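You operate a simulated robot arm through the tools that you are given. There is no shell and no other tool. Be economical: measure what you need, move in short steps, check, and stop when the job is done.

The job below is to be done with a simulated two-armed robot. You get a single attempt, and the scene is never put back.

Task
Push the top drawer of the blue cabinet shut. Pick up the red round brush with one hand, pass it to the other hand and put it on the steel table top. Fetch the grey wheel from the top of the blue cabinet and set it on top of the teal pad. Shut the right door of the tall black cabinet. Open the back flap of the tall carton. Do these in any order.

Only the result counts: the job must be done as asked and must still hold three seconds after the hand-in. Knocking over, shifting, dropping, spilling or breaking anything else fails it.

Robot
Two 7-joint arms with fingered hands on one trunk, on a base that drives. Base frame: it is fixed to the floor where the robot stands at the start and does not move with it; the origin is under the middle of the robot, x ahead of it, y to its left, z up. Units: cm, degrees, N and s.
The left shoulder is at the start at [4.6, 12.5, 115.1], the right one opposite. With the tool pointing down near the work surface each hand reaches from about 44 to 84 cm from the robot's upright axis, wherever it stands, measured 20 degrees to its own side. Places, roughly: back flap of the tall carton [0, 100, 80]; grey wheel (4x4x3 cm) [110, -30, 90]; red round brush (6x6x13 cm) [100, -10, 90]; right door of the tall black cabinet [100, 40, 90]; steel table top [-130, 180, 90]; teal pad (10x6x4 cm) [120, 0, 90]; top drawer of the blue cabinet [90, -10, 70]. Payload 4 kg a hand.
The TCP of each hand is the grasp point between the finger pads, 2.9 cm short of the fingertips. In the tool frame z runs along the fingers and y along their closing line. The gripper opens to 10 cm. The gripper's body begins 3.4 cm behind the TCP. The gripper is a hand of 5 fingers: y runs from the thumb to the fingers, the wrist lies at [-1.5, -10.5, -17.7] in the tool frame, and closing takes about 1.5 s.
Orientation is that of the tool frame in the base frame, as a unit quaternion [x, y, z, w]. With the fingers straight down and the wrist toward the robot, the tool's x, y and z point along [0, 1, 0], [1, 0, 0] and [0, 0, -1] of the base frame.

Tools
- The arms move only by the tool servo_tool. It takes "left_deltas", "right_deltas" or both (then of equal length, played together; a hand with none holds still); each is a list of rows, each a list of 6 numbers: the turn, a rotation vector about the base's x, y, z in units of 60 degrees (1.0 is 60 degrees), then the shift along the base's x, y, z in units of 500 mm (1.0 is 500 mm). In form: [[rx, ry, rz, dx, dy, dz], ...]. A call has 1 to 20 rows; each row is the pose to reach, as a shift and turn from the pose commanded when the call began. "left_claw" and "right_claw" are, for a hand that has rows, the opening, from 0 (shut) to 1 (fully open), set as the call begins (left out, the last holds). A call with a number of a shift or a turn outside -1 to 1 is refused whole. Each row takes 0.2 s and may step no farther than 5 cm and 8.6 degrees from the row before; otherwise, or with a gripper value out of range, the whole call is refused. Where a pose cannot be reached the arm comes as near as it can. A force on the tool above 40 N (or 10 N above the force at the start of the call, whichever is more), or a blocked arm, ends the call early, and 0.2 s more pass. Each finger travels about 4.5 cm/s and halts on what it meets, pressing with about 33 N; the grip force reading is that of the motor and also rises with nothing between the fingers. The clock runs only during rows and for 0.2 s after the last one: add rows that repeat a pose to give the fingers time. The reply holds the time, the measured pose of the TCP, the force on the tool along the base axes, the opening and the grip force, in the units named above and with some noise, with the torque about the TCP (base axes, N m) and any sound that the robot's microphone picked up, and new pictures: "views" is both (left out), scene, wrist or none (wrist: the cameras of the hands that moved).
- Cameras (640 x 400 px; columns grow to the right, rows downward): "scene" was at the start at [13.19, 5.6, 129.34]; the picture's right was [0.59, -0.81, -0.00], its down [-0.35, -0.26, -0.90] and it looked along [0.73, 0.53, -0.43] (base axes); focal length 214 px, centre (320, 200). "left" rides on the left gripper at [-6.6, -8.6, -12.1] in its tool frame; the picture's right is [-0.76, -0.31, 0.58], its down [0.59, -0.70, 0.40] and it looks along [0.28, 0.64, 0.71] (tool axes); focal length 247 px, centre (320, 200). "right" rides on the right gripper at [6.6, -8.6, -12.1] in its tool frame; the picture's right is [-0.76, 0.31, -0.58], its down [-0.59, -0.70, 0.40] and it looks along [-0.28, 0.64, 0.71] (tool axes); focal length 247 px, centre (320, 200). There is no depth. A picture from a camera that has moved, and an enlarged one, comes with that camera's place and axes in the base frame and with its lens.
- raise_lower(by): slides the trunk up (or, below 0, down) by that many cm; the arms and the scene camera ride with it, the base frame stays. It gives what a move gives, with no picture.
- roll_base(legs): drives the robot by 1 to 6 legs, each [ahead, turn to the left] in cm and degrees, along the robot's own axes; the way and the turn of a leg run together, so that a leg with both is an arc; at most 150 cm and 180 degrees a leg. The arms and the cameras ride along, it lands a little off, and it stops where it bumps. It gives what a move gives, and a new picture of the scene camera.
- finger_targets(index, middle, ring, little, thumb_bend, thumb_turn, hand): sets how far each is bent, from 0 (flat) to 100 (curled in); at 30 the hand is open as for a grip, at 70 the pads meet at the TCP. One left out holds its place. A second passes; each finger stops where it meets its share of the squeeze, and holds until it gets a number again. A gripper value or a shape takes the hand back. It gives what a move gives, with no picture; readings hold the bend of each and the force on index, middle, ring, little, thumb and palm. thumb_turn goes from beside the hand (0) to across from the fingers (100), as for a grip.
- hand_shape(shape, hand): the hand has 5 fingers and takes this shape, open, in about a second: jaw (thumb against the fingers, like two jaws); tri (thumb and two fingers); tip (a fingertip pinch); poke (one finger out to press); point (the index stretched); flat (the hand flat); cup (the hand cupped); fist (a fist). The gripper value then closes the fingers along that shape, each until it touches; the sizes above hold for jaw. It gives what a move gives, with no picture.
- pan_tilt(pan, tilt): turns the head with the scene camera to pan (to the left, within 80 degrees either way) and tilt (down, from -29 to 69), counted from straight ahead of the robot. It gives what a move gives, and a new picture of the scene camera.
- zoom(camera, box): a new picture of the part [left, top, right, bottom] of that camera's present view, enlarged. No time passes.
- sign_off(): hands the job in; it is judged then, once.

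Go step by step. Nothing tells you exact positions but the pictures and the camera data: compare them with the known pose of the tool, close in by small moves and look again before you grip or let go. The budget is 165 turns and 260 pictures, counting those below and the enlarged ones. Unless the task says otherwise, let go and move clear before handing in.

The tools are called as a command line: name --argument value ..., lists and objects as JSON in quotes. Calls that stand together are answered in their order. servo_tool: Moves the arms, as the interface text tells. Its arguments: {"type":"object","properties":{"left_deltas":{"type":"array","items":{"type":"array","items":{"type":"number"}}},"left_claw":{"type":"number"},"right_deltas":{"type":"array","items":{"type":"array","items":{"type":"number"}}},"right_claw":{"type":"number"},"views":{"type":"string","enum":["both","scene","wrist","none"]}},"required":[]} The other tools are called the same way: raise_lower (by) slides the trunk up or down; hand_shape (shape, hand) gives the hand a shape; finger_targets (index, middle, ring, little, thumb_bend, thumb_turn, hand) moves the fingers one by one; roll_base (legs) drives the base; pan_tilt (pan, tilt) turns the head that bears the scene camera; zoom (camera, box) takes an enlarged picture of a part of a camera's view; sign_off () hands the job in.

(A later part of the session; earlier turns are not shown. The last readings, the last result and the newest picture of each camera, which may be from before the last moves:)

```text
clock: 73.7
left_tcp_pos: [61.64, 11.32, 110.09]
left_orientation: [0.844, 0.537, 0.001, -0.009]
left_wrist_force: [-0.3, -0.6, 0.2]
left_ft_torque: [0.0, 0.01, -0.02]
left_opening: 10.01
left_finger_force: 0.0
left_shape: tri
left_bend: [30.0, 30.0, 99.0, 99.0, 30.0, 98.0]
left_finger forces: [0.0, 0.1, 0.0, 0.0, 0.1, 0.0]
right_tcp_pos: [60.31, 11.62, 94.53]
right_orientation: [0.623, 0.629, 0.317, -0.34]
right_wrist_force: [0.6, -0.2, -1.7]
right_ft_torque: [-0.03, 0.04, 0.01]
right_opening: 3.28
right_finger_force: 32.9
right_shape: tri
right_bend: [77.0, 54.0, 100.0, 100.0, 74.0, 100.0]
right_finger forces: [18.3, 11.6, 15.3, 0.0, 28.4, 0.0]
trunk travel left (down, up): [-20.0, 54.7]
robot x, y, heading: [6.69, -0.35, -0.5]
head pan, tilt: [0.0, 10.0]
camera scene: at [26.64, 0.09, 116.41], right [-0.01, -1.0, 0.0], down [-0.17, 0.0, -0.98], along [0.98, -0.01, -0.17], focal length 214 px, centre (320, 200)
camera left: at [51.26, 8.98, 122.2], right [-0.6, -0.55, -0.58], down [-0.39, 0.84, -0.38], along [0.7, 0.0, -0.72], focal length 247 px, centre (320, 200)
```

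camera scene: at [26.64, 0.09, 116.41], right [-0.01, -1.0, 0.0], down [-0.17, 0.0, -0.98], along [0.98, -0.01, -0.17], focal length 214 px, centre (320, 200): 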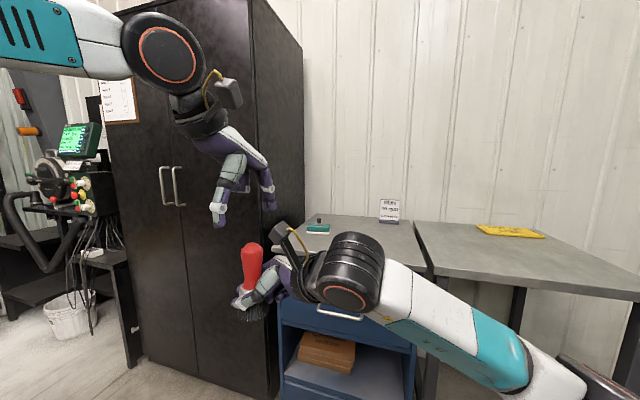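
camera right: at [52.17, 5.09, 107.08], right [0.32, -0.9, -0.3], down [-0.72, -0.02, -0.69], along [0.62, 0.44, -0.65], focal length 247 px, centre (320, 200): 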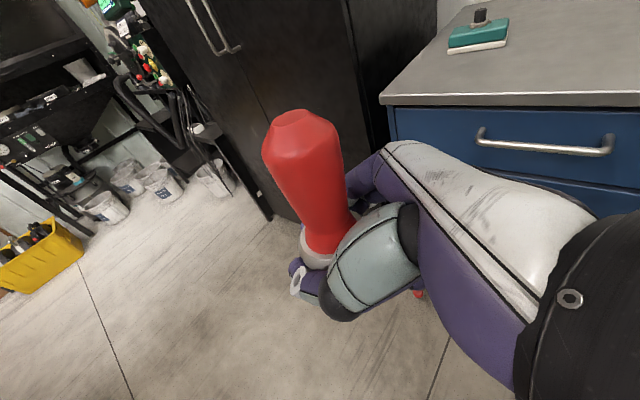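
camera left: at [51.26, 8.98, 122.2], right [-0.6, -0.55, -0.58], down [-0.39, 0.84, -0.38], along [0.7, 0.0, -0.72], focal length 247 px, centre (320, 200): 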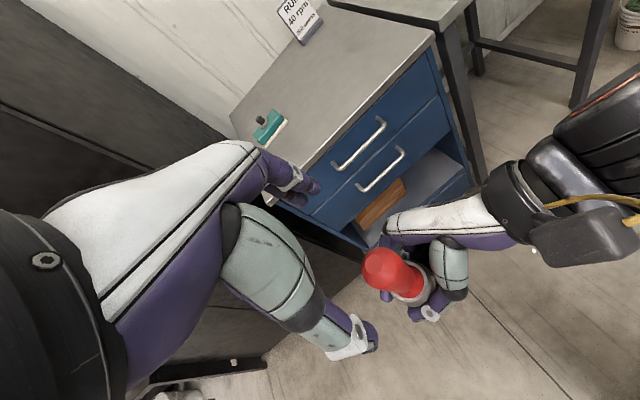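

servo_tool --left_deltas '[[0, 0, 0, -0.015, 0, -0.05], [0, 0, 0, -0.02, 0, -0.1], [0, 0, 0, -0.02, 0, -0.14]]'

zoom --camera "scene" --box '[190, 190, 310, 340]'

zoom --camera "right" --box '[160, 0, 480, 320]'

```text
clock: 74.5
left_tcp_pos: [60.74, 11.65, 102.98]
left_orientation: [0.844, 0.537, 0.001, -0.009]
left_wrist_force: [-0.5, -0.5, -0.3]
left_ft_torque: [0.01, 0.03, -0.02]
left_opening: 9.98
left_finger_force: 0.0
left_shape: tri
left_bend: [30.0, 30.0, 99.0, 99.0, 30.0, 98.0]
left_finger forces: [0.0, 0.0, 0.0, 0.0, 0.0, 0.0]
right_tcp_pos: [60.28, 11.49, 94.6]
right_orientation: [0.622, 0.63, 0.317, -0.34]
right_wrist_force: [-0.3, 0.9, -0.8]
right_ft_torque: [0.03, 0.02, 0.0]
right_opening: 3.27
right_finger_force: 33.1
right_shape: tri
right_bend: [77.0, 54.0, 100.0, 100.0, 74.0, 100.0]
right_finger forces: [18.3, 11.6, 15.4, 0.0, 28.5, 0.0]
trunk travel left (down, up): [-20.0, 54.7]
robot x, y, heading: [7.24, 0.47, -0.6]
head pan, tilt: [0.0, 10.0]
camera scene: at [26.64, 0.08, 116.41], right [-0.01, -1.0, 0.0], down [-0.17, 0.0, -0.98], along [0.98, -0.01, -0.17], focal length 214 px, centre (320, 200)
camera left: at [50.27, 9.08, 115.12], right [-0.6, -0.55, -0.58], down [-0.39, 0.84, -0.38], along [0.7, 0.0, -0.72], focal length 247 px, centre (320, 200)
```

scene: 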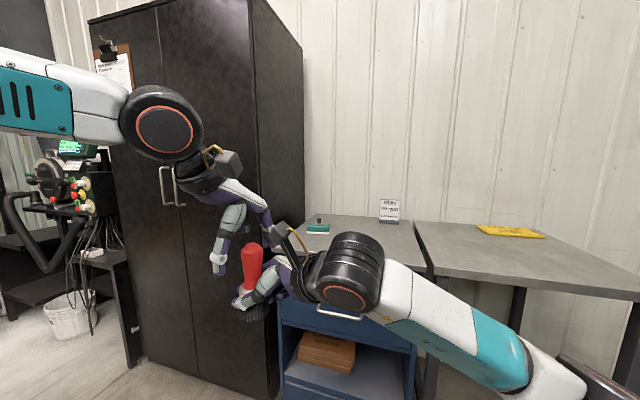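
left: 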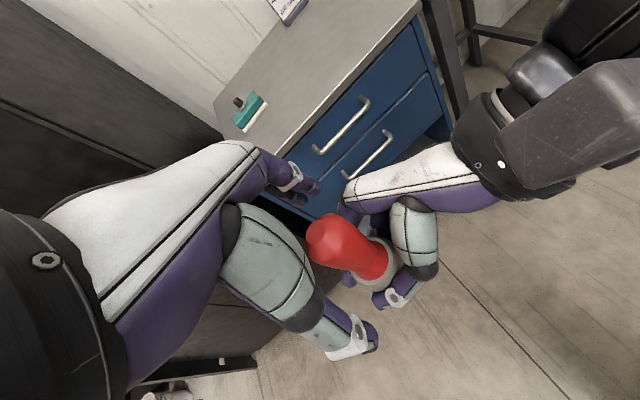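

```text
2.67 times, centred on (250, 265) of scene
camera zoom: at [26.64, 0.08, 116.41], right [-0.01, -1.0, 0.0], down [-0.17, 0.0, -0.98], along [0.98, -0.01, -0.17], focal length 572 px, centre (507, 27)
```

zoom: 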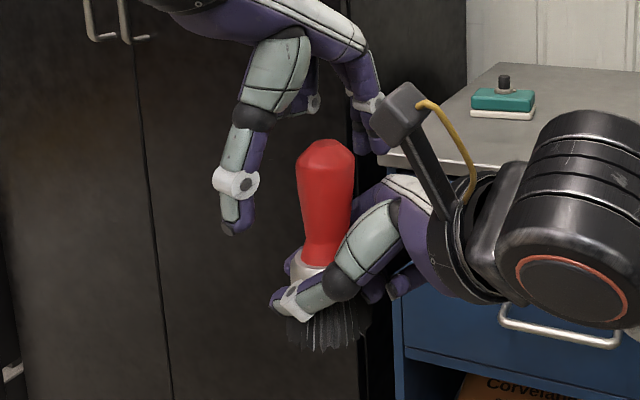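

```text
1.25 times, centred on (320, 160) of right
camera zoom: at [52.16, 4.99, 107.07], right [0.32, -0.9, -0.3], down [-0.72, -0.02, -0.69], along [0.61, 0.44, -0.65], focal length 309 px, centre (320, 250)
```

zoom: 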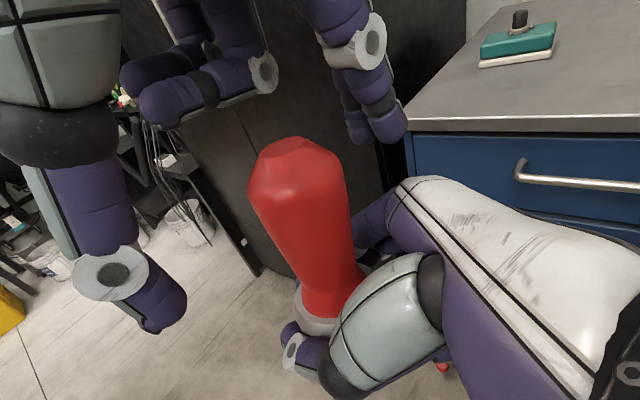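

The handle sits between the left thumb and fingers. I'll narrow the left hand to 6.5 cm, lower 2 cm, and check clearance.

servo_tool --left_deltas '[[0, 0, 0, 0.004, -0.006, 0], [0, 0, 0, 0.008, -0.01, 0], [0, 0, 0, 0.008, -0.01, 0], [0, 0, 0, 0.008, -0.01, -0.02], [0, 0, 0, 0.008, -0.01, -0.04]]' --left_claw 0.65 --views "wrist"

zoom --camera "scene" --box '[190, 190, 310, 340]'

zoom --camera "right" --box '[160, 0, 480, 320]'

```text
clock: 75.7
left_tcp_pos: [61.15, 11.11, 101.01]
left_orientation: [0.844, 0.536, 0.002, -0.008]
left_wrist_force: [1.3, 1.4, 3.7]
left_ft_torque: [-0.12, -0.13, 0.07]
left_opening: 6.53
left_finger_force: 0.0
left_shape: tri
left_bend: [39.0, 37.0, 99.0, 99.0, 30.0, 99.0]
left_finger forces: [0.0, 0.1, 0.0, 0.0, 0.1, 0.1]
right_tcp_pos: [60.26, 11.5, 94.67]
right_orientation: [0.623, 0.63, 0.315, -0.34]
right_wrist_force: [-1.6, -0.6, -3.3]
right_ft_torque: [0.12, 0.05, -0.08]
right_opening: 3.3
right_finger_force: 32.8
right_shape: tri
right_bend: [77.0, 54.0, 100.0, 100.0, 74.0, 100.0]
right_finger forces: [18.6, 11.6, 15.4, 0.1, 28.4, 0.0]
trunk travel left (down, up): [-20.0, 54.7]
robot x, y, heading: [6.96, -0.23, -0.5]
head pan, tilt: [0.0, 10.0]
camera left: at [50.61, 8.55, 113.19], right [-0.6, -0.55, -0.58], down [-0.39, 0.84, -0.38], along [0.7, 0.0, -0.72], focal length 247 px, centre (320, 200)
```

left: 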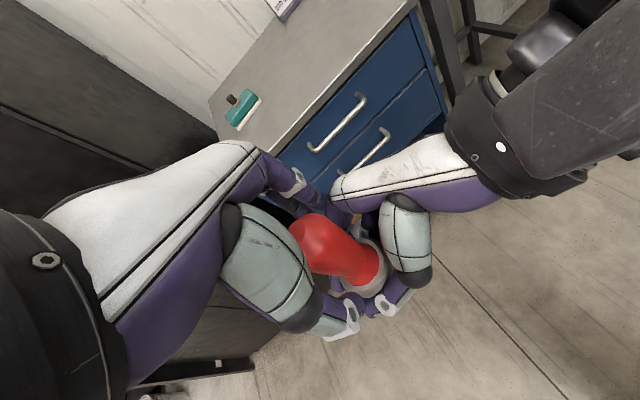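

```text
2.67 times, centred on (250, 265) of scene
camera zoom: at [26.63, 0.08, 116.41], right [-0.01, -1.0, 0.0], down [-0.17, 0.0, -0.98], along [0.98, -0.01, -0.17], focal length 572 px, centre (507, 27)
```

zoom: 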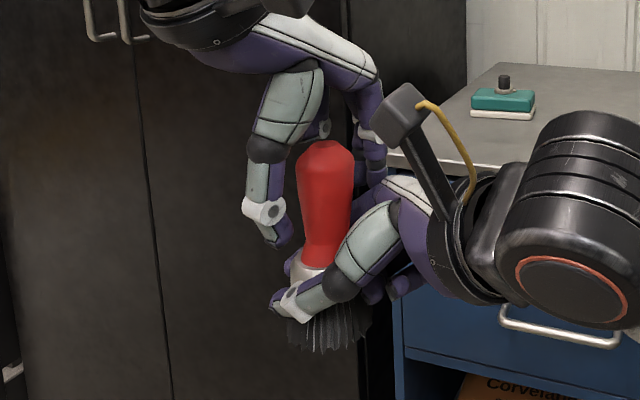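

```text
1.25 times, centred on (320, 160) of right
camera zoom: at [52.16, 5.0, 107.03], right [0.32, -0.9, -0.3], down [-0.72, -0.03, -0.69], along [0.61, 0.44, -0.66], focal length 309 px, centre (320, 250)
```

zoom: 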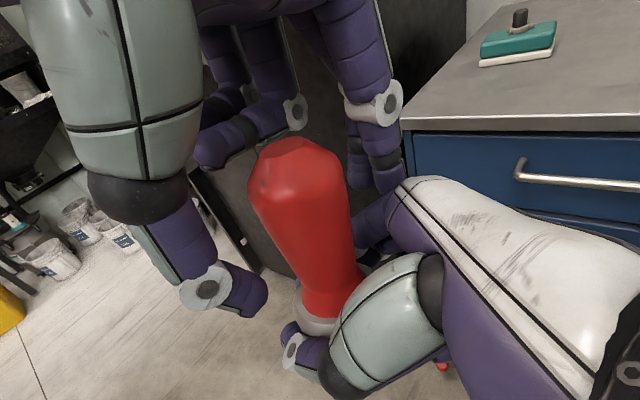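

There is a light touch of about 3 N. I'll rise 4 mm and close the left hand on the handle.

servo_tool --left_deltas '[[0, 0, 0, 0, 0, 0.008], [0, 0, 0, 0, 0, 0.008], [0, 0, 0, 0, 0, 0.008], [0, 0, 0, 0, 0, 0.008], [0, 0, 0, 0, 0, 0.008], [0, 0, 0, 0, 0, 0.008], [0, 0, 0, 0, 0, 0.008]]' --left_claw 0 --views "wrist"

zoom --camera "scene" --box '[190, 190, 310, 340]'

zoom --camera "right" --box '[160, 0, 480, 320]'

```text
clock: 77.3
left_tcp_pos: [61.06, 10.95, 101.51]
left_orientation: [0.844, 0.537, 0.002, -0.009]
left_wrist_force: [0.3, 6.2, 5.0]
left_ft_torque: [0.17, -0.02, -0.01]
left_opening: 2.4
left_finger_force: 33.7
left_shape: tri
left_bend: [77.0, 65.0, 100.0, 100.0, 46.0, 100.0]
left_finger forces: [8.8, 20.5, 0.1, 0.0, 33.6, 0.0]
right_tcp_pos: [60.35, 11.5, 94.56]
right_orientation: [0.623, 0.63, 0.315, -0.34]
right_wrist_force: [-2.1, -6.9, -7.2]
right_ft_torque: [0.34, -0.01, -0.07]
right_opening: 3.27
right_finger_force: 33.0
right_shape: tri
right_bend: [77.0, 55.0, 100.0, 100.0, 76.0, 99.0]
right_finger forces: [16.1, 12.4, 20.7, 0.0, 27.2, 0.0]
trunk travel left (down, up): [-20.0, 54.7]
robot x, y, heading: [6.57, 0.22, -0.6]
head pan, tilt: [0.0, 10.0]
camera left: at [50.61, 8.55, 113.62], right [-0.6, -0.55, -0.58], down [-0.39, 0.84, -0.38], along [0.7, 0.0, -0.72], focal length 247 px, centre (320, 200)
```

left: 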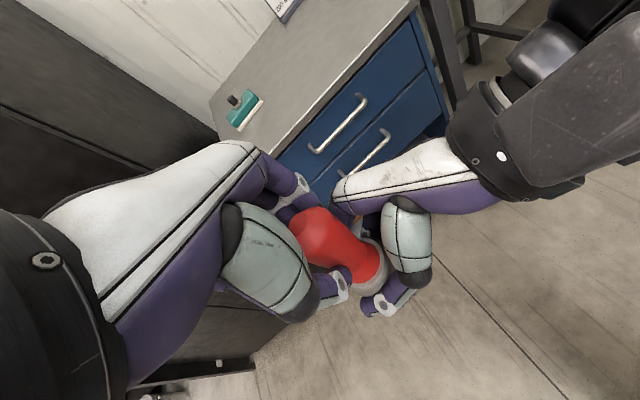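

```text
2.67 times, centred on (250, 265) of scene
camera zoom: at [26.63, 0.08, 116.42], right [-0.01, -1.0, 0.0], down [-0.17, 0.0, -0.98], along [0.98, -0.01, -0.17], focal length 572 px, centre (507, 27)
```

zoom: 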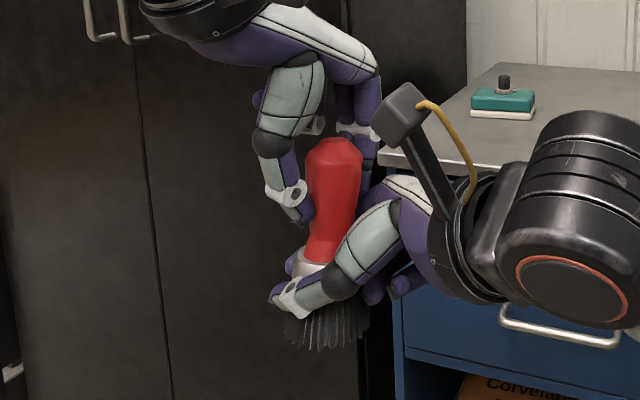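

```text
1.25 times, centred on (320, 160) of right
camera zoom: at [52.17, 4.98, 107.04], right [0.32, -0.9, -0.3], down [-0.72, -0.02, -0.69], along [0.61, 0.44, -0.65], focal length 309 px, centre (320, 250)
```

zoom: 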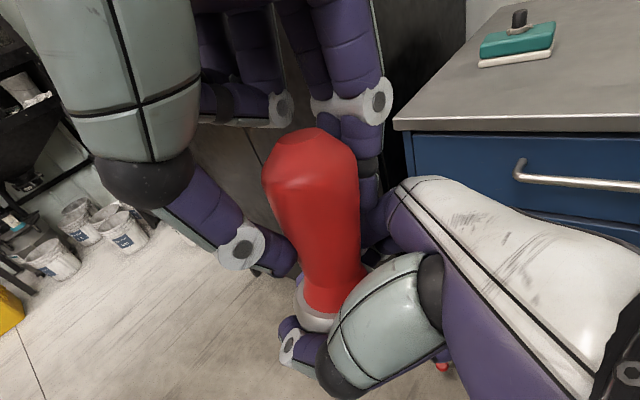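

The left hand has the handle firmly. Opening the right hand and withdrawing it straight to the right.

servo_tool --right_deltas '[[0, 0, 0, 0, 0, 0], [0, 0, 0, 0, 0, 0], [0, 0, 0, 0, 0, 0], [0, 0, 0, 0, 0, 0], [0, 0, 0, 0, 0, 0], [0, 0, 0, 0, 0, 0], [0, 0, 0, 0, 0, 0]]' --right_claw 1 --views "wrist"

zoom --camera "scene" --box '[190, 190, 310, 340]'

```text
clock: 78.9
left_tcp_pos: [60.98, 11.08, 101.45]
left_orientation: [0.843, 0.537, 0.002, -0.009]
left_wrist_force: [-0.2, 4.3, -0.8]
left_ft_torque: [0.24, 0.05, -0.03]
left_opening: 2.35
left_finger_force: 33.4
left_shape: tri
left_bend: [77.0, 65.0, 100.0, 100.0, 47.0, 100.0]
left_finger forces: [10.1, 20.4, 0.0, 0.1, 32.9, 0.0]
right_tcp_pos: [60.3, 11.54, 94.7]
right_orientation: [0.622, 0.63, 0.317, -0.341]
right_wrist_force: [1.3, -2.9, -0.6]
right_ft_torque: [0.0, -0.02, 0.02]
right_opening: 9.96
right_finger_force: 0.0
right_shape: tri
right_bend: [30.0, 30.0, 99.0, 100.0, 30.0, 98.0]
right_finger forces: [0.0, 0.0, 3.5, 0.0, 0.0, 0.1]
trunk travel left (down, up): [-20.0, 54.7]
robot x, y, heading: [6.74, 0.36, -0.5]
head pan, tilt: [0.0, 10.0]
camera right: at [52.15, 4.99, 107.08], right [0.32, -0.9, -0.3], down [-0.72, -0.02, -0.69], along [0.61, 0.44, -0.65], focal length 247 px, centre (320, 200)
```

right: 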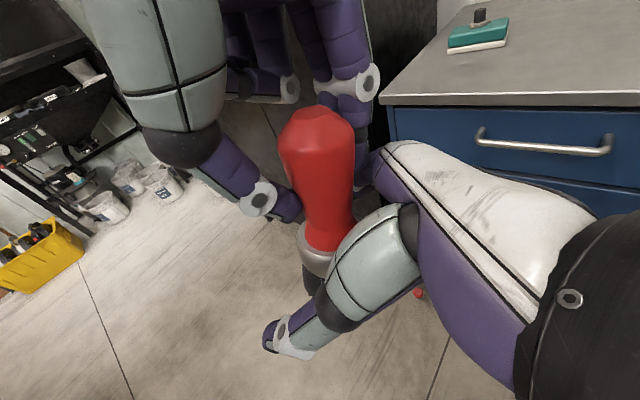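

```text
2.67 times, centred on (250, 265) of scene
camera zoom: at [26.63, 0.08, 116.42], right [-0.01, -1.0, 0.0], down [-0.17, 0.0, -0.98], along [0.98, -0.01, -0.17], focal length 572 px, centre (507, 27)
```

zoom: 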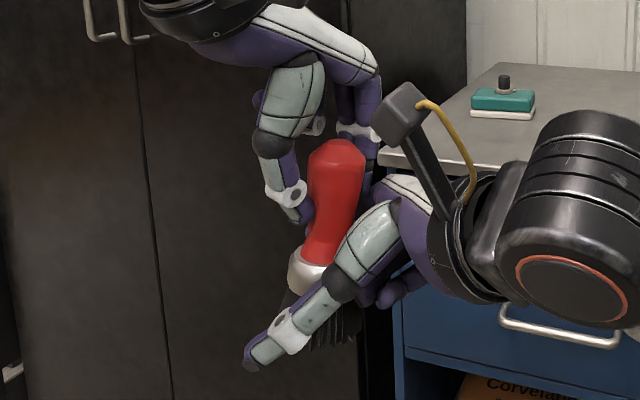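

servo_tool --right_deltas '[[0, 0, 0, 0, -0.05, 0], [0, 0, 0, 0, -0.12, 0], [0, 0, 0, 0, -0.2, 0], [0, 0, 0, 0, -0.28, 0], [0, 0, 0, 0, -0.36, 0], [0, 0, 0, 0, -0.44, 0.05], [0, 0, 0, 0, -0.5, 0.12]]'

zoom --camera "scene" --box '[190, 190, 310, 340]'

```text
clock: 80.5
left_tcp_pos: [61.02, 11.09, 101.47]
left_orientation: [0.844, 0.536, 0.002, -0.009]
left_wrist_force: [-0.3, 0.0, -0.4]
left_ft_torque: [0.01, -0.02, -0.04]
left_opening: 2.33
left_finger_force: 33.4
left_shape: tri
left_bend: [77.0, 66.0, 100.0, 100.0, 47.0, 100.0]
left_finger forces: [11.2, 17.3, 0.0, 0.0, 31.3, 0.0]
right_tcp_pos: [60.17, -14.18, 100.87]
right_orientation: [0.622, 0.63, 0.318, -0.34]
right_wrist_force: [-0.2, 0.2, -0.8]
right_ft_torque: [-0.01, -0.01, 0.03]
right_opening: 9.94
right_finger_force: 0.1
right_shape: tri
right_bend: [30.0, 30.0, 99.0, 100.0, 30.0, 98.0]
right_finger forces: [0.0, 0.0, 0.0, 0.1, 0.0, 0.0]
trunk travel left (down, up): [-20.0, 54.7]
robot x, y, heading: [7.05, -0.0, -0.5]
head pan, tilt: [0.0, 10.0]
camera scene: at [26.6, 0.07, 116.43], right [-0.01, -1.0, 0.0], down [-0.17, 0.0, -0.98], along [0.98, -0.01, -0.17], focal length 214 px, centre (320, 200)
camera right: at [51.99, -20.82, 113.31], right [0.32, -0.9, -0.3], down [-0.72, -0.03, -0.69], along [0.61, 0.44, -0.65], focal length 247 px, centre (320, 200)
```

scene: 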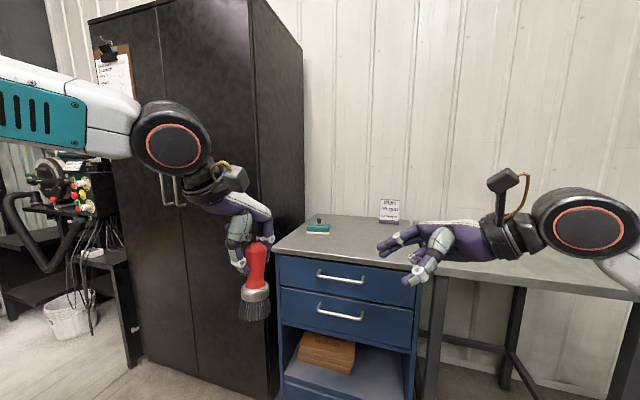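
right: 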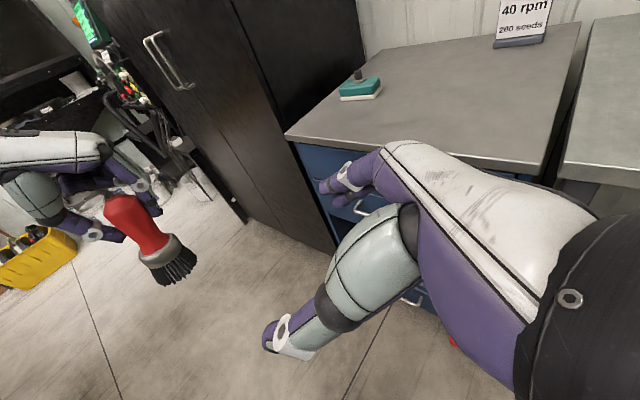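

```text
2.67 times, centred on (250, 265) of scene
camera zoom: at [26.6, 0.07, 116.43], right [-0.01, -1.0, 0.0], down [-0.17, 0.0, -0.98], along [0.98, -0.01, -0.17], focal length 572 px, centre (507, 27)
```

zoom: 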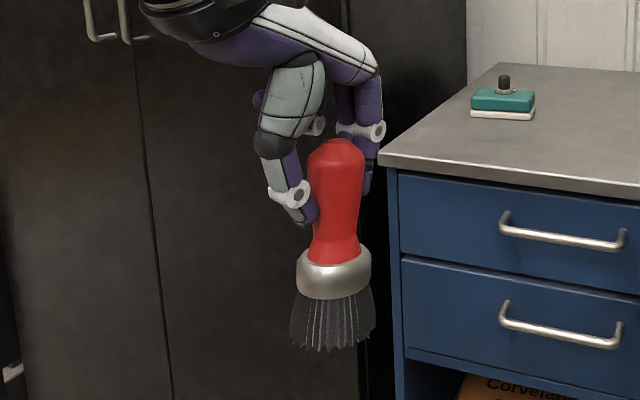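

The brush hangs nicely upright in the left hand. Now I look left for the carton and the steel table.

pan_tilt --pan 80 --tilt 30

```text
clock: 82.0
left_tcp_pos: [61.04, 11.06, 101.52]
left_orientation: [0.844, 0.537, 0.001, -0.009]
left_wrist_force: [0.3, -0.1, -0.1]
left_ft_torque: [0.0, -0.01, -0.03]
left_opening: 2.36
left_finger_force: 32.9
left_shape: tri
left_bend: [77.0, 66.0, 100.0, 100.0, 47.0, 100.0]
left_finger forces: [11.0, 17.3, 0.0, 0.1, 31.4, 0.2]
right_tcp_pos: [60.12, -14.21, 100.85]
right_orientation: [0.623, 0.63, 0.317, -0.34]
right_wrist_force: [-0.7, -0.8, -0.8]
right_ft_torque: [0.0, 0.0, 0.03]
right_opening: 9.95
right_finger_force: 0.0
right_shape: tri
right_bend: [30.0, 30.0, 99.0, 100.0, 30.0, 98.0]
right_finger forces: [0.0, 0.1, 0.0, 0.1, 0.1, 0.0]
trunk travel left (down, up): [-20.0, 54.7]
robot x, y, heading: [6.71, 0.24, -0.5]
head pan, tilt: [80.0, 30.0]
camera scene: at [19.0, 9.06, 113.19], right [0.98, -0.19, 0.0], down [-0.09, -0.49, -0.87], along [0.16, 0.85, -0.5], focal length 214 px, centre (320, 200)
```

scene: 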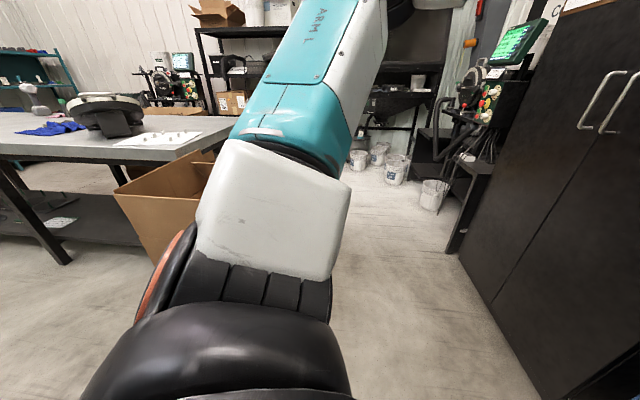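

Turning the base 45° left in place to bring the carton and the steel table into view.

roll_base --legs '[[0, 45]]'

pan_tilt --pan 60 --tilt 25

```text
clock: 84.6
left_tcp_pos: [37.14, 46.26, 101.47]
left_orientation: [0.571, 0.821, -0.003, -0.009]
left_wrist_force: [0.2, -0.3, 0.5]
left_ft_torque: [0.04, -0.02, -0.01]
left_opening: 2.35
left_finger_force: 32.9
left_shape: tri
left_bend: [77.0, 66.0, 100.0, 100.0, 47.0, 100.0]
left_finger forces: [11.1, 17.3, 0.0, 0.1, 31.2, 0.0]
right_tcp_pos: [54.47, 27.92, 100.9]
right_orientation: [0.331, 0.821, 0.161, -0.436]
right_wrist_force: [0.6, 0.3, 0.8]
right_ft_torque: [-0.02, -0.01, 0.01]
right_opening: 9.98
right_finger_force: 0.0
right_shape: tri
right_bend: [30.0, 30.0, 99.0, 100.0, 30.0, 98.0]
right_finger forces: [0.0, 0.0, 0.0, 0.0, 0.0, 0.0]
trunk travel left (down, up): [-20.0, 54.7]
robot x, y, heading: [7.07, 0.21, 44.8]
head pan, tilt: [80.0, 30.0]
camera scene: at [9.15, 15.0, 113.19], right [0.82, 0.57, 0.0], down [0.29, -0.41, -0.87], along [-0.49, 0.71, -0.5], focal length 214 px, centre (320, 200)
```

scene: 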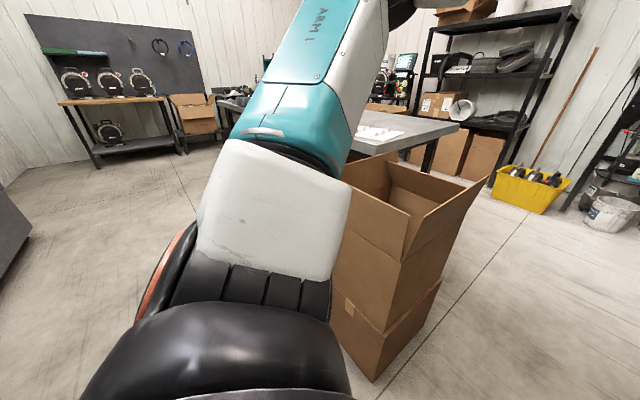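

```text
clock: 85.4
left_tcp_pos: [37.22, 46.35, 101.32]
left_orientation: [0.572, 0.82, -0.002, -0.01]
left_wrist_force: [0.2, -0.5, -0.1]
left_ft_torque: [0.04, 0.0, 0.0]
left_opening: 2.35
left_finger_force: 33.2
left_shape: tri
left_bend: [77.0, 66.0, 100.0, 100.0, 47.0, 100.0]
left_finger forces: [11.1, 17.3, 0.1, 0.1, 31.3, 0.1]
right_tcp_pos: [54.47, 27.99, 100.9]
right_orientation: [0.332, 0.821, 0.161, -0.436]
right_wrist_force: [0.5, 0.0, 0.0]
right_ft_torque: [0.0, 0.0, -0.03]
right_opening: 9.97
right_finger_force: 0.0
right_shape: tri
right_bend: [30.0, 30.0, 99.0, 100.0, 30.0, 98.0]
right_finger forces: [0.0, 0.0, 0.0, 0.1, 0.0, 0.1]
trunk travel left (down, up): [-20.0, 54.7]
robot x, y, heading: [6.83, 0.09, 44.8]
head pan, tilt: [60.0, 25.0]
camera scene: at [11.96, 16.48, 113.98], right [0.97, 0.26, 0.0], down [0.11, -0.41, -0.91], along [-0.23, 0.88, -0.42], focal length 214 px, centre (320, 200)
```

scene: 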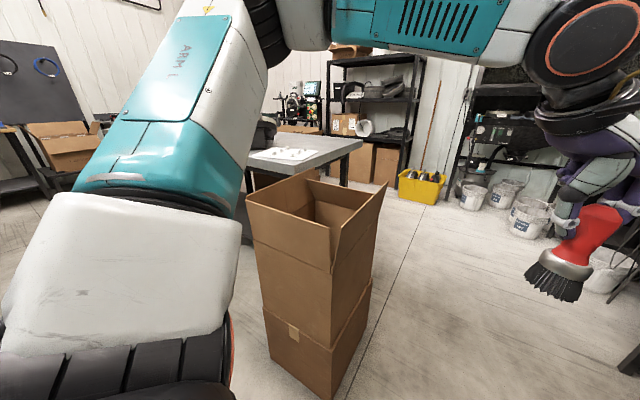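

zoom --camera "scene" --box '[220, 120, 420, 300]'

```text
2.22 times, centred on (320, 210) of scene
camera zoom: at [11.96, 16.48, 113.98], right [0.97, 0.26, 0.0], down [0.11, -0.41, -0.91], along [-0.23, 0.88, -0.42], focal length 477 px, centre (320, 178)
```

zoom: 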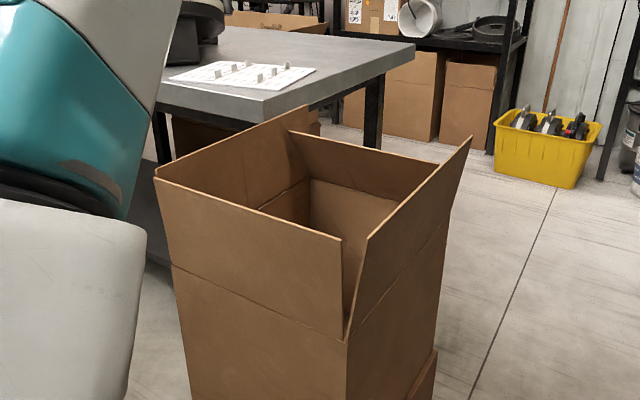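

The carton's back flap leans inward about 30°, while the other flaps stand up; the carton top is at z≈70. The steel table is just behind it. First I'll raise the trunk so the hands clear the carton flaps, then turn toward the open floor on the left and look.

raise_lower --by 22

roll_base --legs '[[0, 95]]'

pan_tilt --pan -30 --tilt 25

```text
clock: 87.7
left_tcp_pos: [37.13, 46.29, 123.52]
left_orientation: [0.571, 0.821, -0.003, -0.01]
left_wrist_force: [0.1, -0.2, -0.5]
left_ft_torque: [0.06, 0.0, 0.03]
left_opening: 2.34
left_finger_force: 33.2
left_shape: tri
left_bend: [77.0, 66.0, 100.0, 100.0, 47.0, 100.0]
left_finger forces: [11.3, 17.4, 0.0, 0.0, 31.2, 0.0]
right_tcp_pos: [54.51, 28.04, 122.73]
right_orientation: [0.331, 0.821, 0.16, -0.436]
right_wrist_force: [0.1, 0.1, -0.1]
right_ft_torque: [0.0, 0.02, -0.02]
right_opening: 9.97
right_finger_force: 0.1
right_shape: tri
right_bend: [30.0, 30.0, 99.0, 100.0, 30.0, 98.0]
right_finger forces: [0.1, 0.1, 0.0, 0.1, 0.1, 0.0]
trunk travel left (down, up): [-42.0, 32.7]
robot x, y, heading: [7.02, 0.08, 44.9]
head pan, tilt: [60.0, 25.0]
```

```text
clock: 92.2
left_tcp_pos: [-41.29, 26.68, 123.46]
left_orientation: [-0.214, 0.977, -0.008, -0.004]
left_wrist_force: [0.2, -0.1, -0.7]
left_ft_torque: [0.01, 0.03, -0.01]
left_opening: 2.35
left_finger_force: 32.8
left_shape: tri
left_bend: [77.0, 66.0, 100.0, 100.0, 47.0, 99.0]
left_finger forces: [11.2, 17.4, 0.0, 0.0, 31.0, 0.0]
right_tcp_pos: [-24.48, 45.55, 122.81]
right_orientation: [-0.379, 0.801, -0.211, -0.414]
right_wrist_force: [-0.1, 0.5, -0.3]
right_ft_torque: [-0.01, 0.01, -0.03]
right_opening: 9.98
right_finger_force: 0.0
right_shape: tri
right_bend: [30.0, 30.0, 99.0, 100.0, 30.0, 98.0]
right_finger forces: [0.0, 0.0, 0.1, 0.0, 0.0, 0.0]
trunk travel left (down, up): [-42.0, 32.7]
robot x, y, heading: [6.76, 0.22, 139.4]
head pan, tilt: [60.0, 25.0]
camera scene: at [-5.03, 0.13, 136.54], right [-0.33, 0.94, 0.0], down [0.4, 0.14, -0.91], along [-0.86, -0.3, -0.42], focal length 214 px, centre (320, 200)
```

scene: 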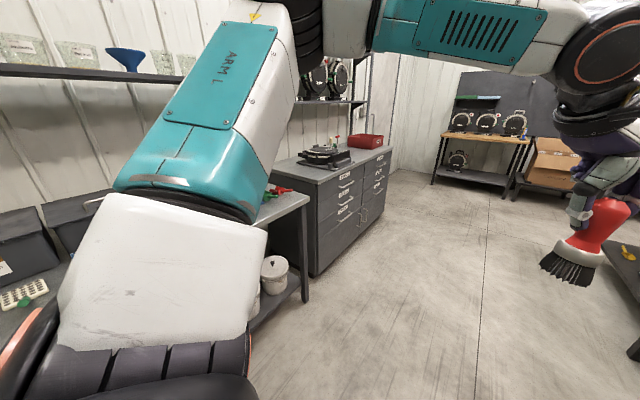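

```text
clock: 93.9
left_tcp_pos: [-41.31, 26.7, 123.45]
left_orientation: [-0.213, 0.977, -0.008, -0.004]
left_wrist_force: [-0.7, -0.2, -1.2]
left_ft_torque: [-0.01, 0.05, 0.0]
left_opening: 2.36
left_finger_force: 33.3
left_shape: tri
left_bend: [77.0, 66.0, 100.0, 100.0, 47.0, 99.0]
left_finger forces: [11.1, 17.4, 0.0, 0.0, 31.1, 0.0]
right_tcp_pos: [-24.26, 45.5, 122.86]
right_orientation: [-0.378, 0.801, -0.211, -0.414]
right_wrist_force: [-0.1, 0.0, 0.0]
right_ft_torque: [0.0, 0.01, 0.02]
right_opening: 9.99
right_finger_force: 0.0
right_shape: tri
right_bend: [30.0, 30.0, 99.0, 100.0, 30.0, 98.0]
right_finger forces: [0.0, 0.1, 0.1, 0.0, 0.0, 0.0]
trunk travel left (down, up): [-42.0, 32.7]
robot x, y, heading: [6.45, 0.17, 139.6]
head pan, tilt: [-30.0, 25.0]
camera scene: at [0.63, 11.88, 136.54], right [0.94, 0.33, 0.0], down [0.14, -0.4, -0.91], along [-0.3, 0.86, -0.42], focal length 214 px, centre (320, 200)
```

scene: 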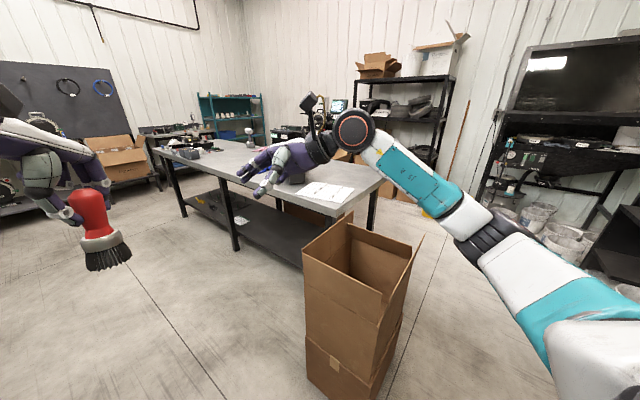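

zoom --camera "scene" --box '[140, 110, 440, 290]'

```text
2.13 times, centred on (290, 200) of scene
camera zoom: at [0.63, 11.88, 136.54], right [0.94, 0.33, 0.0], down [0.14, -0.4, -0.91], along [-0.3, 0.86, -0.42], focal length 458 px, centre (384, 200)
```

zoom: 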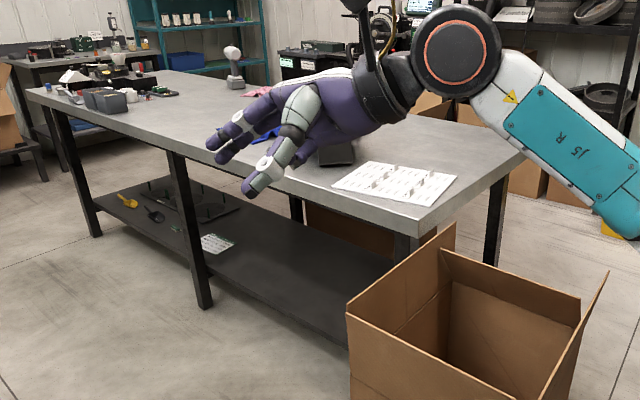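

The table top is at z≈84 with its near-right corner at about (-27,115). I'll go around the carton's left to a spot in front of the table's near edge, left of the paper, in short legs.

roll_base --legs '[[0, 11], [95, 0]]'

pan_tilt --pan -60 --tilt 25

```text
clock: 99.5
left_tcp_pos: [-127.44, 62.51, 123.51]
left_orientation: [-0.311, 0.95, -0.009, -0.004]
left_wrist_force: [0.4, -0.5, -1.0]
left_ft_torque: [0.02, -0.01, -0.02]
left_opening: 2.31
left_finger_force: 32.9
left_shape: tri
left_bend: [77.0, 66.0, 100.0, 100.0, 47.0, 99.0]
left_finger forces: [11.3, 17.3, 0.0, 0.1, 31.1, 0.0]
right_tcp_pos: [-114.65, 84.32, 122.82]
right_orientation: [-0.457, 0.758, -0.252, -0.391]
right_wrist_force: [-0.7, -0.3, 0.2]
right_ft_torque: [-0.01, -0.02, -0.01]
right_opening: 9.98
right_finger_force: 0.0
right_shape: tri
right_bend: [30.0, 30.0, 99.0, 100.0, 30.0, 98.0]
right_finger forces: [0.0, 0.1, 0.0, 0.0, 0.0, 0.0]
trunk travel left (down, up): [-42.0, 32.7]
robot x, y, heading: [-74.68, 46.3, 150.8]
head pan, tilt: [-30.0, 25.0]
camera scene: at [-83.28, 56.4, 136.53], right [0.86, 0.51, 0.0], down [0.22, -0.36, -0.91], along [-0.46, 0.78, -0.42], focal length 214 px, centre (320, 200)
```

scene: 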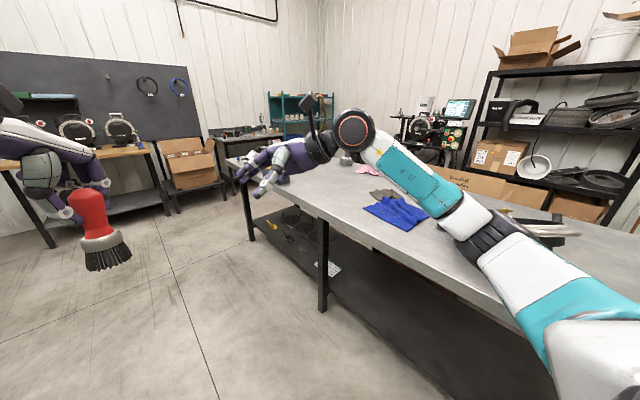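

```text
clock: 100.5
left_tcp_pos: [-127.3, 62.51, 123.5]
left_orientation: [-0.311, 0.95, -0.009, -0.003]
left_wrist_force: [1.0, -0.6, -0.1]
left_ft_torque: [0.0, 0.01, 0.01]
left_opening: 2.31
left_finger_force: 32.8
left_shape: tri
left_bend: [77.0, 66.0, 100.0, 100.0, 47.0, 99.0]
left_finger forces: [11.3, 17.3, 0.0, 0.0, 31.2, 0.0]
right_tcp_pos: [-114.5, 84.22, 122.79]
right_orientation: [-0.457, 0.758, -0.252, -0.39]
right_wrist_force: [-1.1, -0.4, 0.4]
right_ft_torque: [-0.02, 0.0, 0.01]
right_opening: 10.0
right_finger_force: 0.0
right_shape: tri
right_bend: [30.0, 30.0, 99.0, 100.0, 30.0, 98.0]
right_finger forces: [0.0, 0.0, 0.0, 0.1, 0.0, 0.0]
trunk travel left (down, up): [-42.0, 32.7]
robot x, y, heading: [-74.73, 46.42, 150.6]
head pan, tilt: [-60.0, 25.0]
camera scene: at [-78.67, 57.68, 136.54], right [1.0, 0.02, 0.0], down [0.01, -0.42, -0.91], along [-0.01, 0.91, -0.42], focal length 214 px, centre (320, 200)
```

scene: 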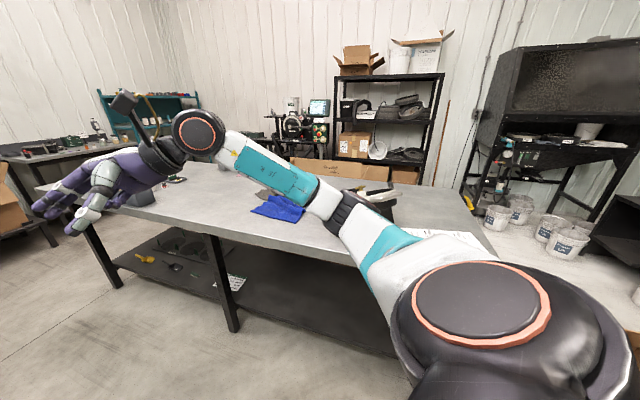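

The table area left of the blue cloth, around (-137,162), looks free. Driving to about (-144,99) and turning to face the table.

roll_base --legs '[[0, -8], [87, 0], [0, -70]]'

pan_tilt --pan 5 --tilt 45

```text
clock: 108.8
left_tcp_pos: [-141.26, 153.28, 123.54]
left_orientation: [0.344, 0.939, -0.004, -0.009]
left_wrist_force: [0.5, 0.2, -1.3]
left_ft_torque: [0.04, -0.01, 0.02]
left_opening: 2.33
left_finger_force: 33.0
left_shape: tri
left_bend: [77.0, 66.0, 100.0, 100.0, 47.0, 99.0]
left_finger forces: [11.3, 17.4, 0.1, 0.1, 31.0, 0.0]
right_tcp_pos: [-117.14, 145.87, 122.85]
right_orientation: [0.111, 0.878, 0.044, -0.463]
right_wrist_force: [0.1, -0.2, -0.5]
right_ft_torque: [-0.03, -0.04, 0.02]
right_opening: 9.98
right_finger_force: 0.0
right_shape: tri
right_bend: [30.0, 30.0, 99.0, 100.0, 30.0, 98.0]
right_finger forces: [0.0, 0.0, 0.0, 0.1, 0.0, 0.1]
trunk travel left (down, up): [-42.0, 32.7]
robot x, y, heading: [-145.04, 98.23, 74.3]
head pan, tilt: [-60.0, 25.0]
camera scene: at [-134.72, 104.86, 136.54], right [0.25, -0.97, 0.0], down [-0.41, -0.1, -0.91], along [0.88, 0.22, -0.42], focal length 214 px, centre (320, 200)
```

scene: 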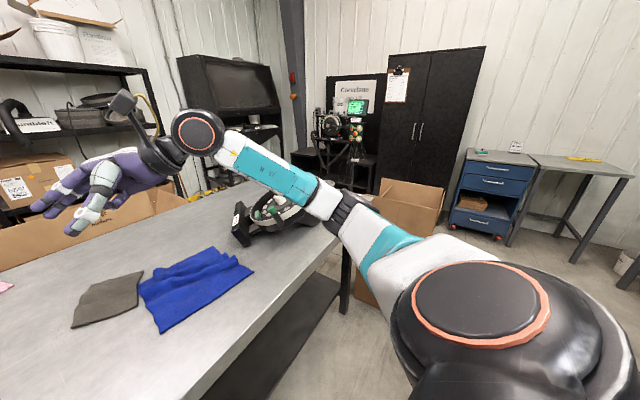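

```text
clock: 110.2
left_tcp_pos: [-141.37, 153.29, 123.41]
left_orientation: [0.343, 0.939, -0.005, -0.007]
left_wrist_force: [0.2, 0.1, -0.3]
left_ft_torque: [0.03, 0.0, -0.02]
left_opening: 2.3
left_finger_force: 33.0
left_shape: tri
left_bend: [77.0, 66.0, 100.0, 100.0, 47.0, 99.0]
left_finger forces: [11.3, 17.4, 0.0, 0.1, 31.1, 0.0]
right_tcp_pos: [-117.24, 145.85, 122.89]
right_orientation: [0.111, 0.878, 0.045, -0.463]
right_wrist_force: [-0.3, 0.4, 0.9]
right_ft_torque: [-0.07, 0.01, -0.02]
right_opening: 9.99
right_finger_force: 0.0
right_shape: tri
right_bend: [30.0, 30.0, 99.0, 100.0, 30.0, 98.0]
right_finger forces: [0.0, 0.0, 0.0, 0.0, 0.0, 0.0]
trunk travel left (down, up): [-42.0, 32.7]
robot x, y, heading: [-144.89, 97.96, 74.2]
head pan, tilt: [5.0, 45.0]
camera scene: at [-142.15, 110.58, 133.48], right [0.98, -0.19, 0.0], down [-0.13, -0.69, -0.71], along [0.13, 0.69, -0.71], focal length 214 px, centre (320, 200)
```

scene: 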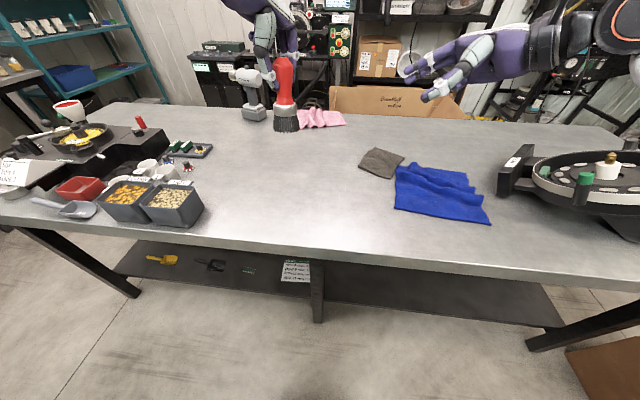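

The surface around (-142,160) is clear. I'll move the brush there and lower it to a few cm above the table.

servo_tool --left_deltas '[[0, 0, 0, 0, 0.07, 0], [0, 0, 0, 0, 0.13, -0.05], [0, 0, 0, 0, 0.13, -0.13], [0, 0, 0, 0, 0.13, -0.21], [0, 0, 0, 0, 0.13, -0.29], [0, 0, 0, 0, 0.13, -0.37], [0, 0, 0, 0, 0.13, -0.44], [0, 0, 0, 0, 0.13, -0.47]]'

zoom --camera "scene" --box '[220, 80, 380, 240]'

```text
clock: 112.0
left_tcp_pos: [-141.3, 159.8, 99.99]
left_orientation: [0.344, 0.939, -0.005, -0.008]
left_wrist_force: [-0.3, 0.3, -1.2]
left_ft_torque: [-0.01, -0.01, 0.01]
left_opening: 2.3
left_finger_force: 33.1
left_shape: tri
left_bend: [77.0, 67.0, 100.0, 100.0, 47.0, 98.0]
left_finger forces: [11.6, 17.4, 0.1, 0.0, 30.9, 0.1]
right_tcp_pos: [-117.26, 145.88, 122.74]
right_orientation: [0.111, 0.878, 0.044, -0.463]
right_wrist_force: [0.0, -0.4, 0.0]
right_ft_torque: [0.0, 0.0, 0.0]
right_opening: 9.98
right_finger_force: 0.0
right_shape: tri
right_bend: [30.0, 30.0, 99.0, 100.0, 30.0, 98.0]
right_finger forces: [0.0, 0.0, 0.1, 0.1, 0.0, 0.0]
trunk travel left (down, up): [-42.0, 32.7]
robot x, y, heading: [-144.93, 98.69, 74.5]
head pan, tilt: [5.0, 45.0]
camera scene: at [-142.15, 110.6, 133.48], right [0.98, -0.19, 0.0], down [-0.13, -0.7, -0.71], along [0.13, 0.69, -0.71], focal length 214 px, centre (320, 200)
camera left: at [-141.54, 149.1, 112.09], right [0.37, -0.72, -0.58], down [-0.91, -0.16, -0.38], along [0.18, 0.67, -0.72], focal length 247 px, centre (320, 200)
```

scene: 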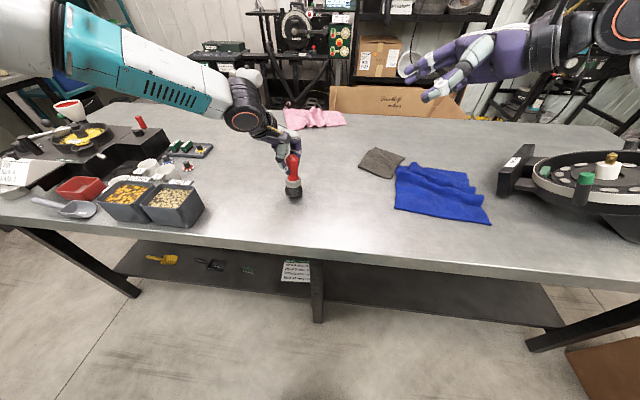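
left: 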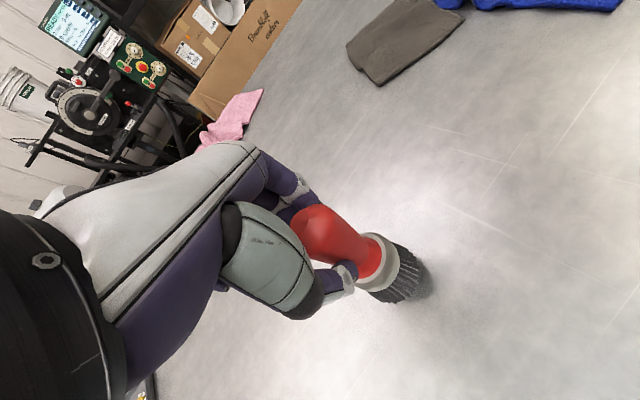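

```text
2.50 times, centred on (300, 160) of scene
camera zoom: at [-142.15, 110.6, 133.48], right [0.98, -0.19, 0.0], down [-0.13, -0.7, -0.71], along [0.13, 0.69, -0.71], focal length 536 px, centre (370, 300)
```

zoom: 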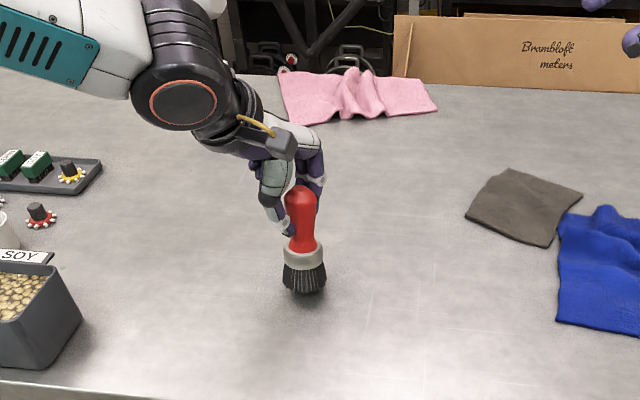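

Nearly down. Lowering slowly until contact.

servo_tool --left_deltas '[[0, 0, 0, 0, 0, -0.01], [0, 0, 0, 0, 0, -0.02], [0, 0, 0, 0, 0, -0.03], [0, 0, 0, 0, 0, -0.04]]' --views "none"

zoom --camera "scene" --box '[260, 130, 340, 210]'

```text
clock: 113.0
left_tcp_pos: [-141.16, 159.58, 98.16]
left_orientation: [0.344, 0.939, -0.002, -0.007]
left_wrist_force: [-2.7, -4.6, 15.8]
left_ft_torque: [-0.28, -0.03, -0.02]
left_opening: 2.43
left_finger_force: 32.3
left_shape: tri
left_bend: [77.0, 70.0, 100.0, 100.0, 75.0, 95.0]
left_finger forces: [14.6, 14.5, 0.0, 0.1, 31.9, 0.0]
right_tcp_pos: [-117.17, 145.55, 122.99]
right_orientation: [0.112, 0.878, 0.045, -0.463]
right_wrist_force: [-0.4, 0.1, 0.5]
right_ft_torque: [0.01, -0.01, 0.01]
right_opening: 10.02
right_finger_force: 0.1
right_shape: tri
right_bend: [30.0, 30.0, 99.0, 100.0, 30.0, 98.0]
right_finger forces: [0.0, 0.0, 0.0, 0.0, 0.0, 0.1]
trunk travel left (down, up): [-42.0, 32.7]
robot x, y, heading: [-144.73, 98.38, 74.3]
head pan, tilt: [5.0, 45.0]
```

```text
5.00 times, centred on (300, 170) of scene
camera zoom: at [-142.21, 110.36, 133.53], right [0.98, -0.19, 0.0], down [-0.13, -0.69, -0.71], along [0.13, 0.7, -0.71], focal length 1072 px, centre (420, 350)
```

zoom: 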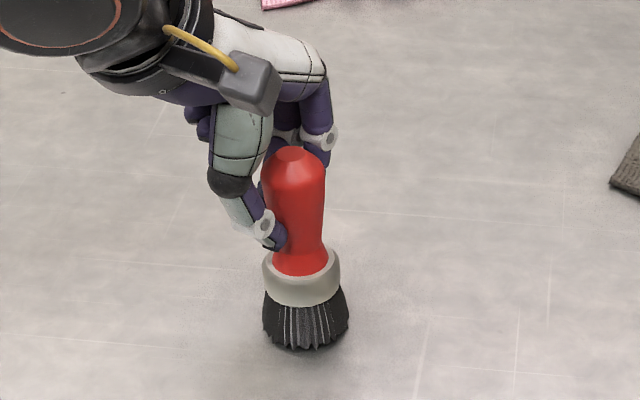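

Contact at 16 N and the brush stands upright. Opening the left hand without moving.

servo_tool --left_deltas '[[0, 0, 0, 0, 0, 0.003], [0, 0, 0, 0, 0, 0.003], [0, 0, 0, 0, 0, 0.003], [0, 0, 0, 0, 0, 0.003], [0, 0, 0, 0, 0, 0.003], [0, 0, 0, 0, 0, 0.003], [0, 0, 0, 0, 0, 0.003]]' --left_claw 0.85 --views "wrist"

zoom --camera "scene" --box '[260, 130, 340, 210]'

```text
clock: 114.6
left_tcp_pos: [-141.39, 159.69, 98.1]
left_orientation: [0.344, 0.939, -0.005, -0.009]
left_wrist_force: [-0.7, -0.8, 0.0]
left_ft_torque: [0.0, 0.0, 0.01]
left_opening: 8.48
left_finger_force: 0.0
left_shape: tri
left_bend: [36.0, 32.0, 99.0, 99.0, 31.0, 98.0]
left_finger forces: [0.1, 0.0, 0.0, 0.0, 0.0, 0.1]
right_tcp_pos: [-117.13, 145.8, 122.63]
right_orientation: [0.111, 0.878, 0.044, -0.463]
right_wrist_force: [0.0, 0.1, -0.7]
right_ft_torque: [0.02, 0.02, -0.01]
right_opening: 9.97
right_finger_force: 0.0
right_shape: tri
right_bend: [30.0, 30.0, 99.0, 100.0, 30.0, 98.0]
right_finger forces: [0.0, 0.0, 0.0, 0.0, 0.0, 0.0]
trunk travel left (down, up): [-42.0, 32.7]
robot x, y, heading: [-145.09, 98.33, 74.4]
head pan, tilt: [5.0, 45.0]
camera left: at [-141.57, 148.99, 110.26], right [0.37, -0.72, -0.58], down [-0.91, -0.16, -0.38], along [0.18, 0.67, -0.72], focal length 247 px, centre (320, 200)
```

left: 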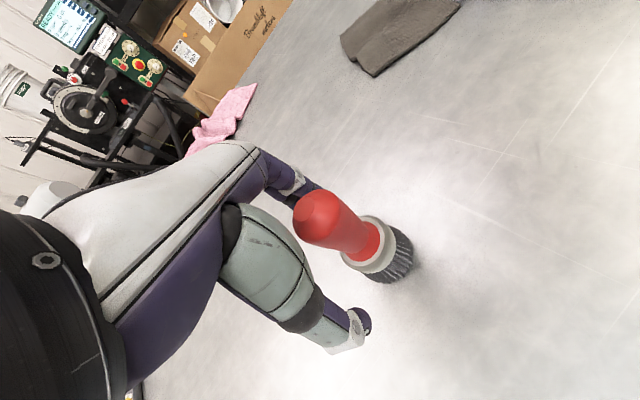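

```text
5.00 times, centred on (300, 170) of scene
camera zoom: at [-142.16, 110.58, 133.48], right [0.98, -0.19, 0.0], down [-0.13, -0.7, -0.71], along [0.13, 0.69, -0.71], focal length 1072 px, centre (420, 350)
```

zoom: 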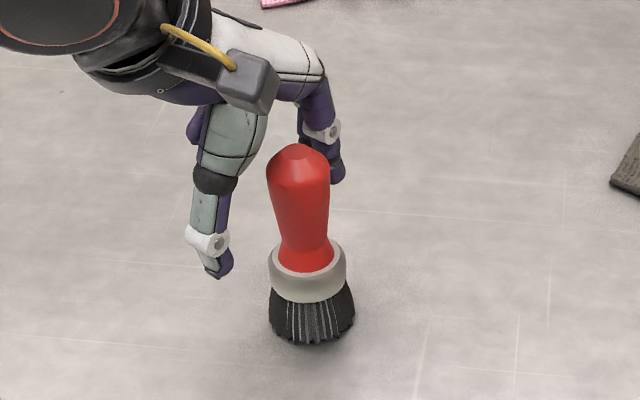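

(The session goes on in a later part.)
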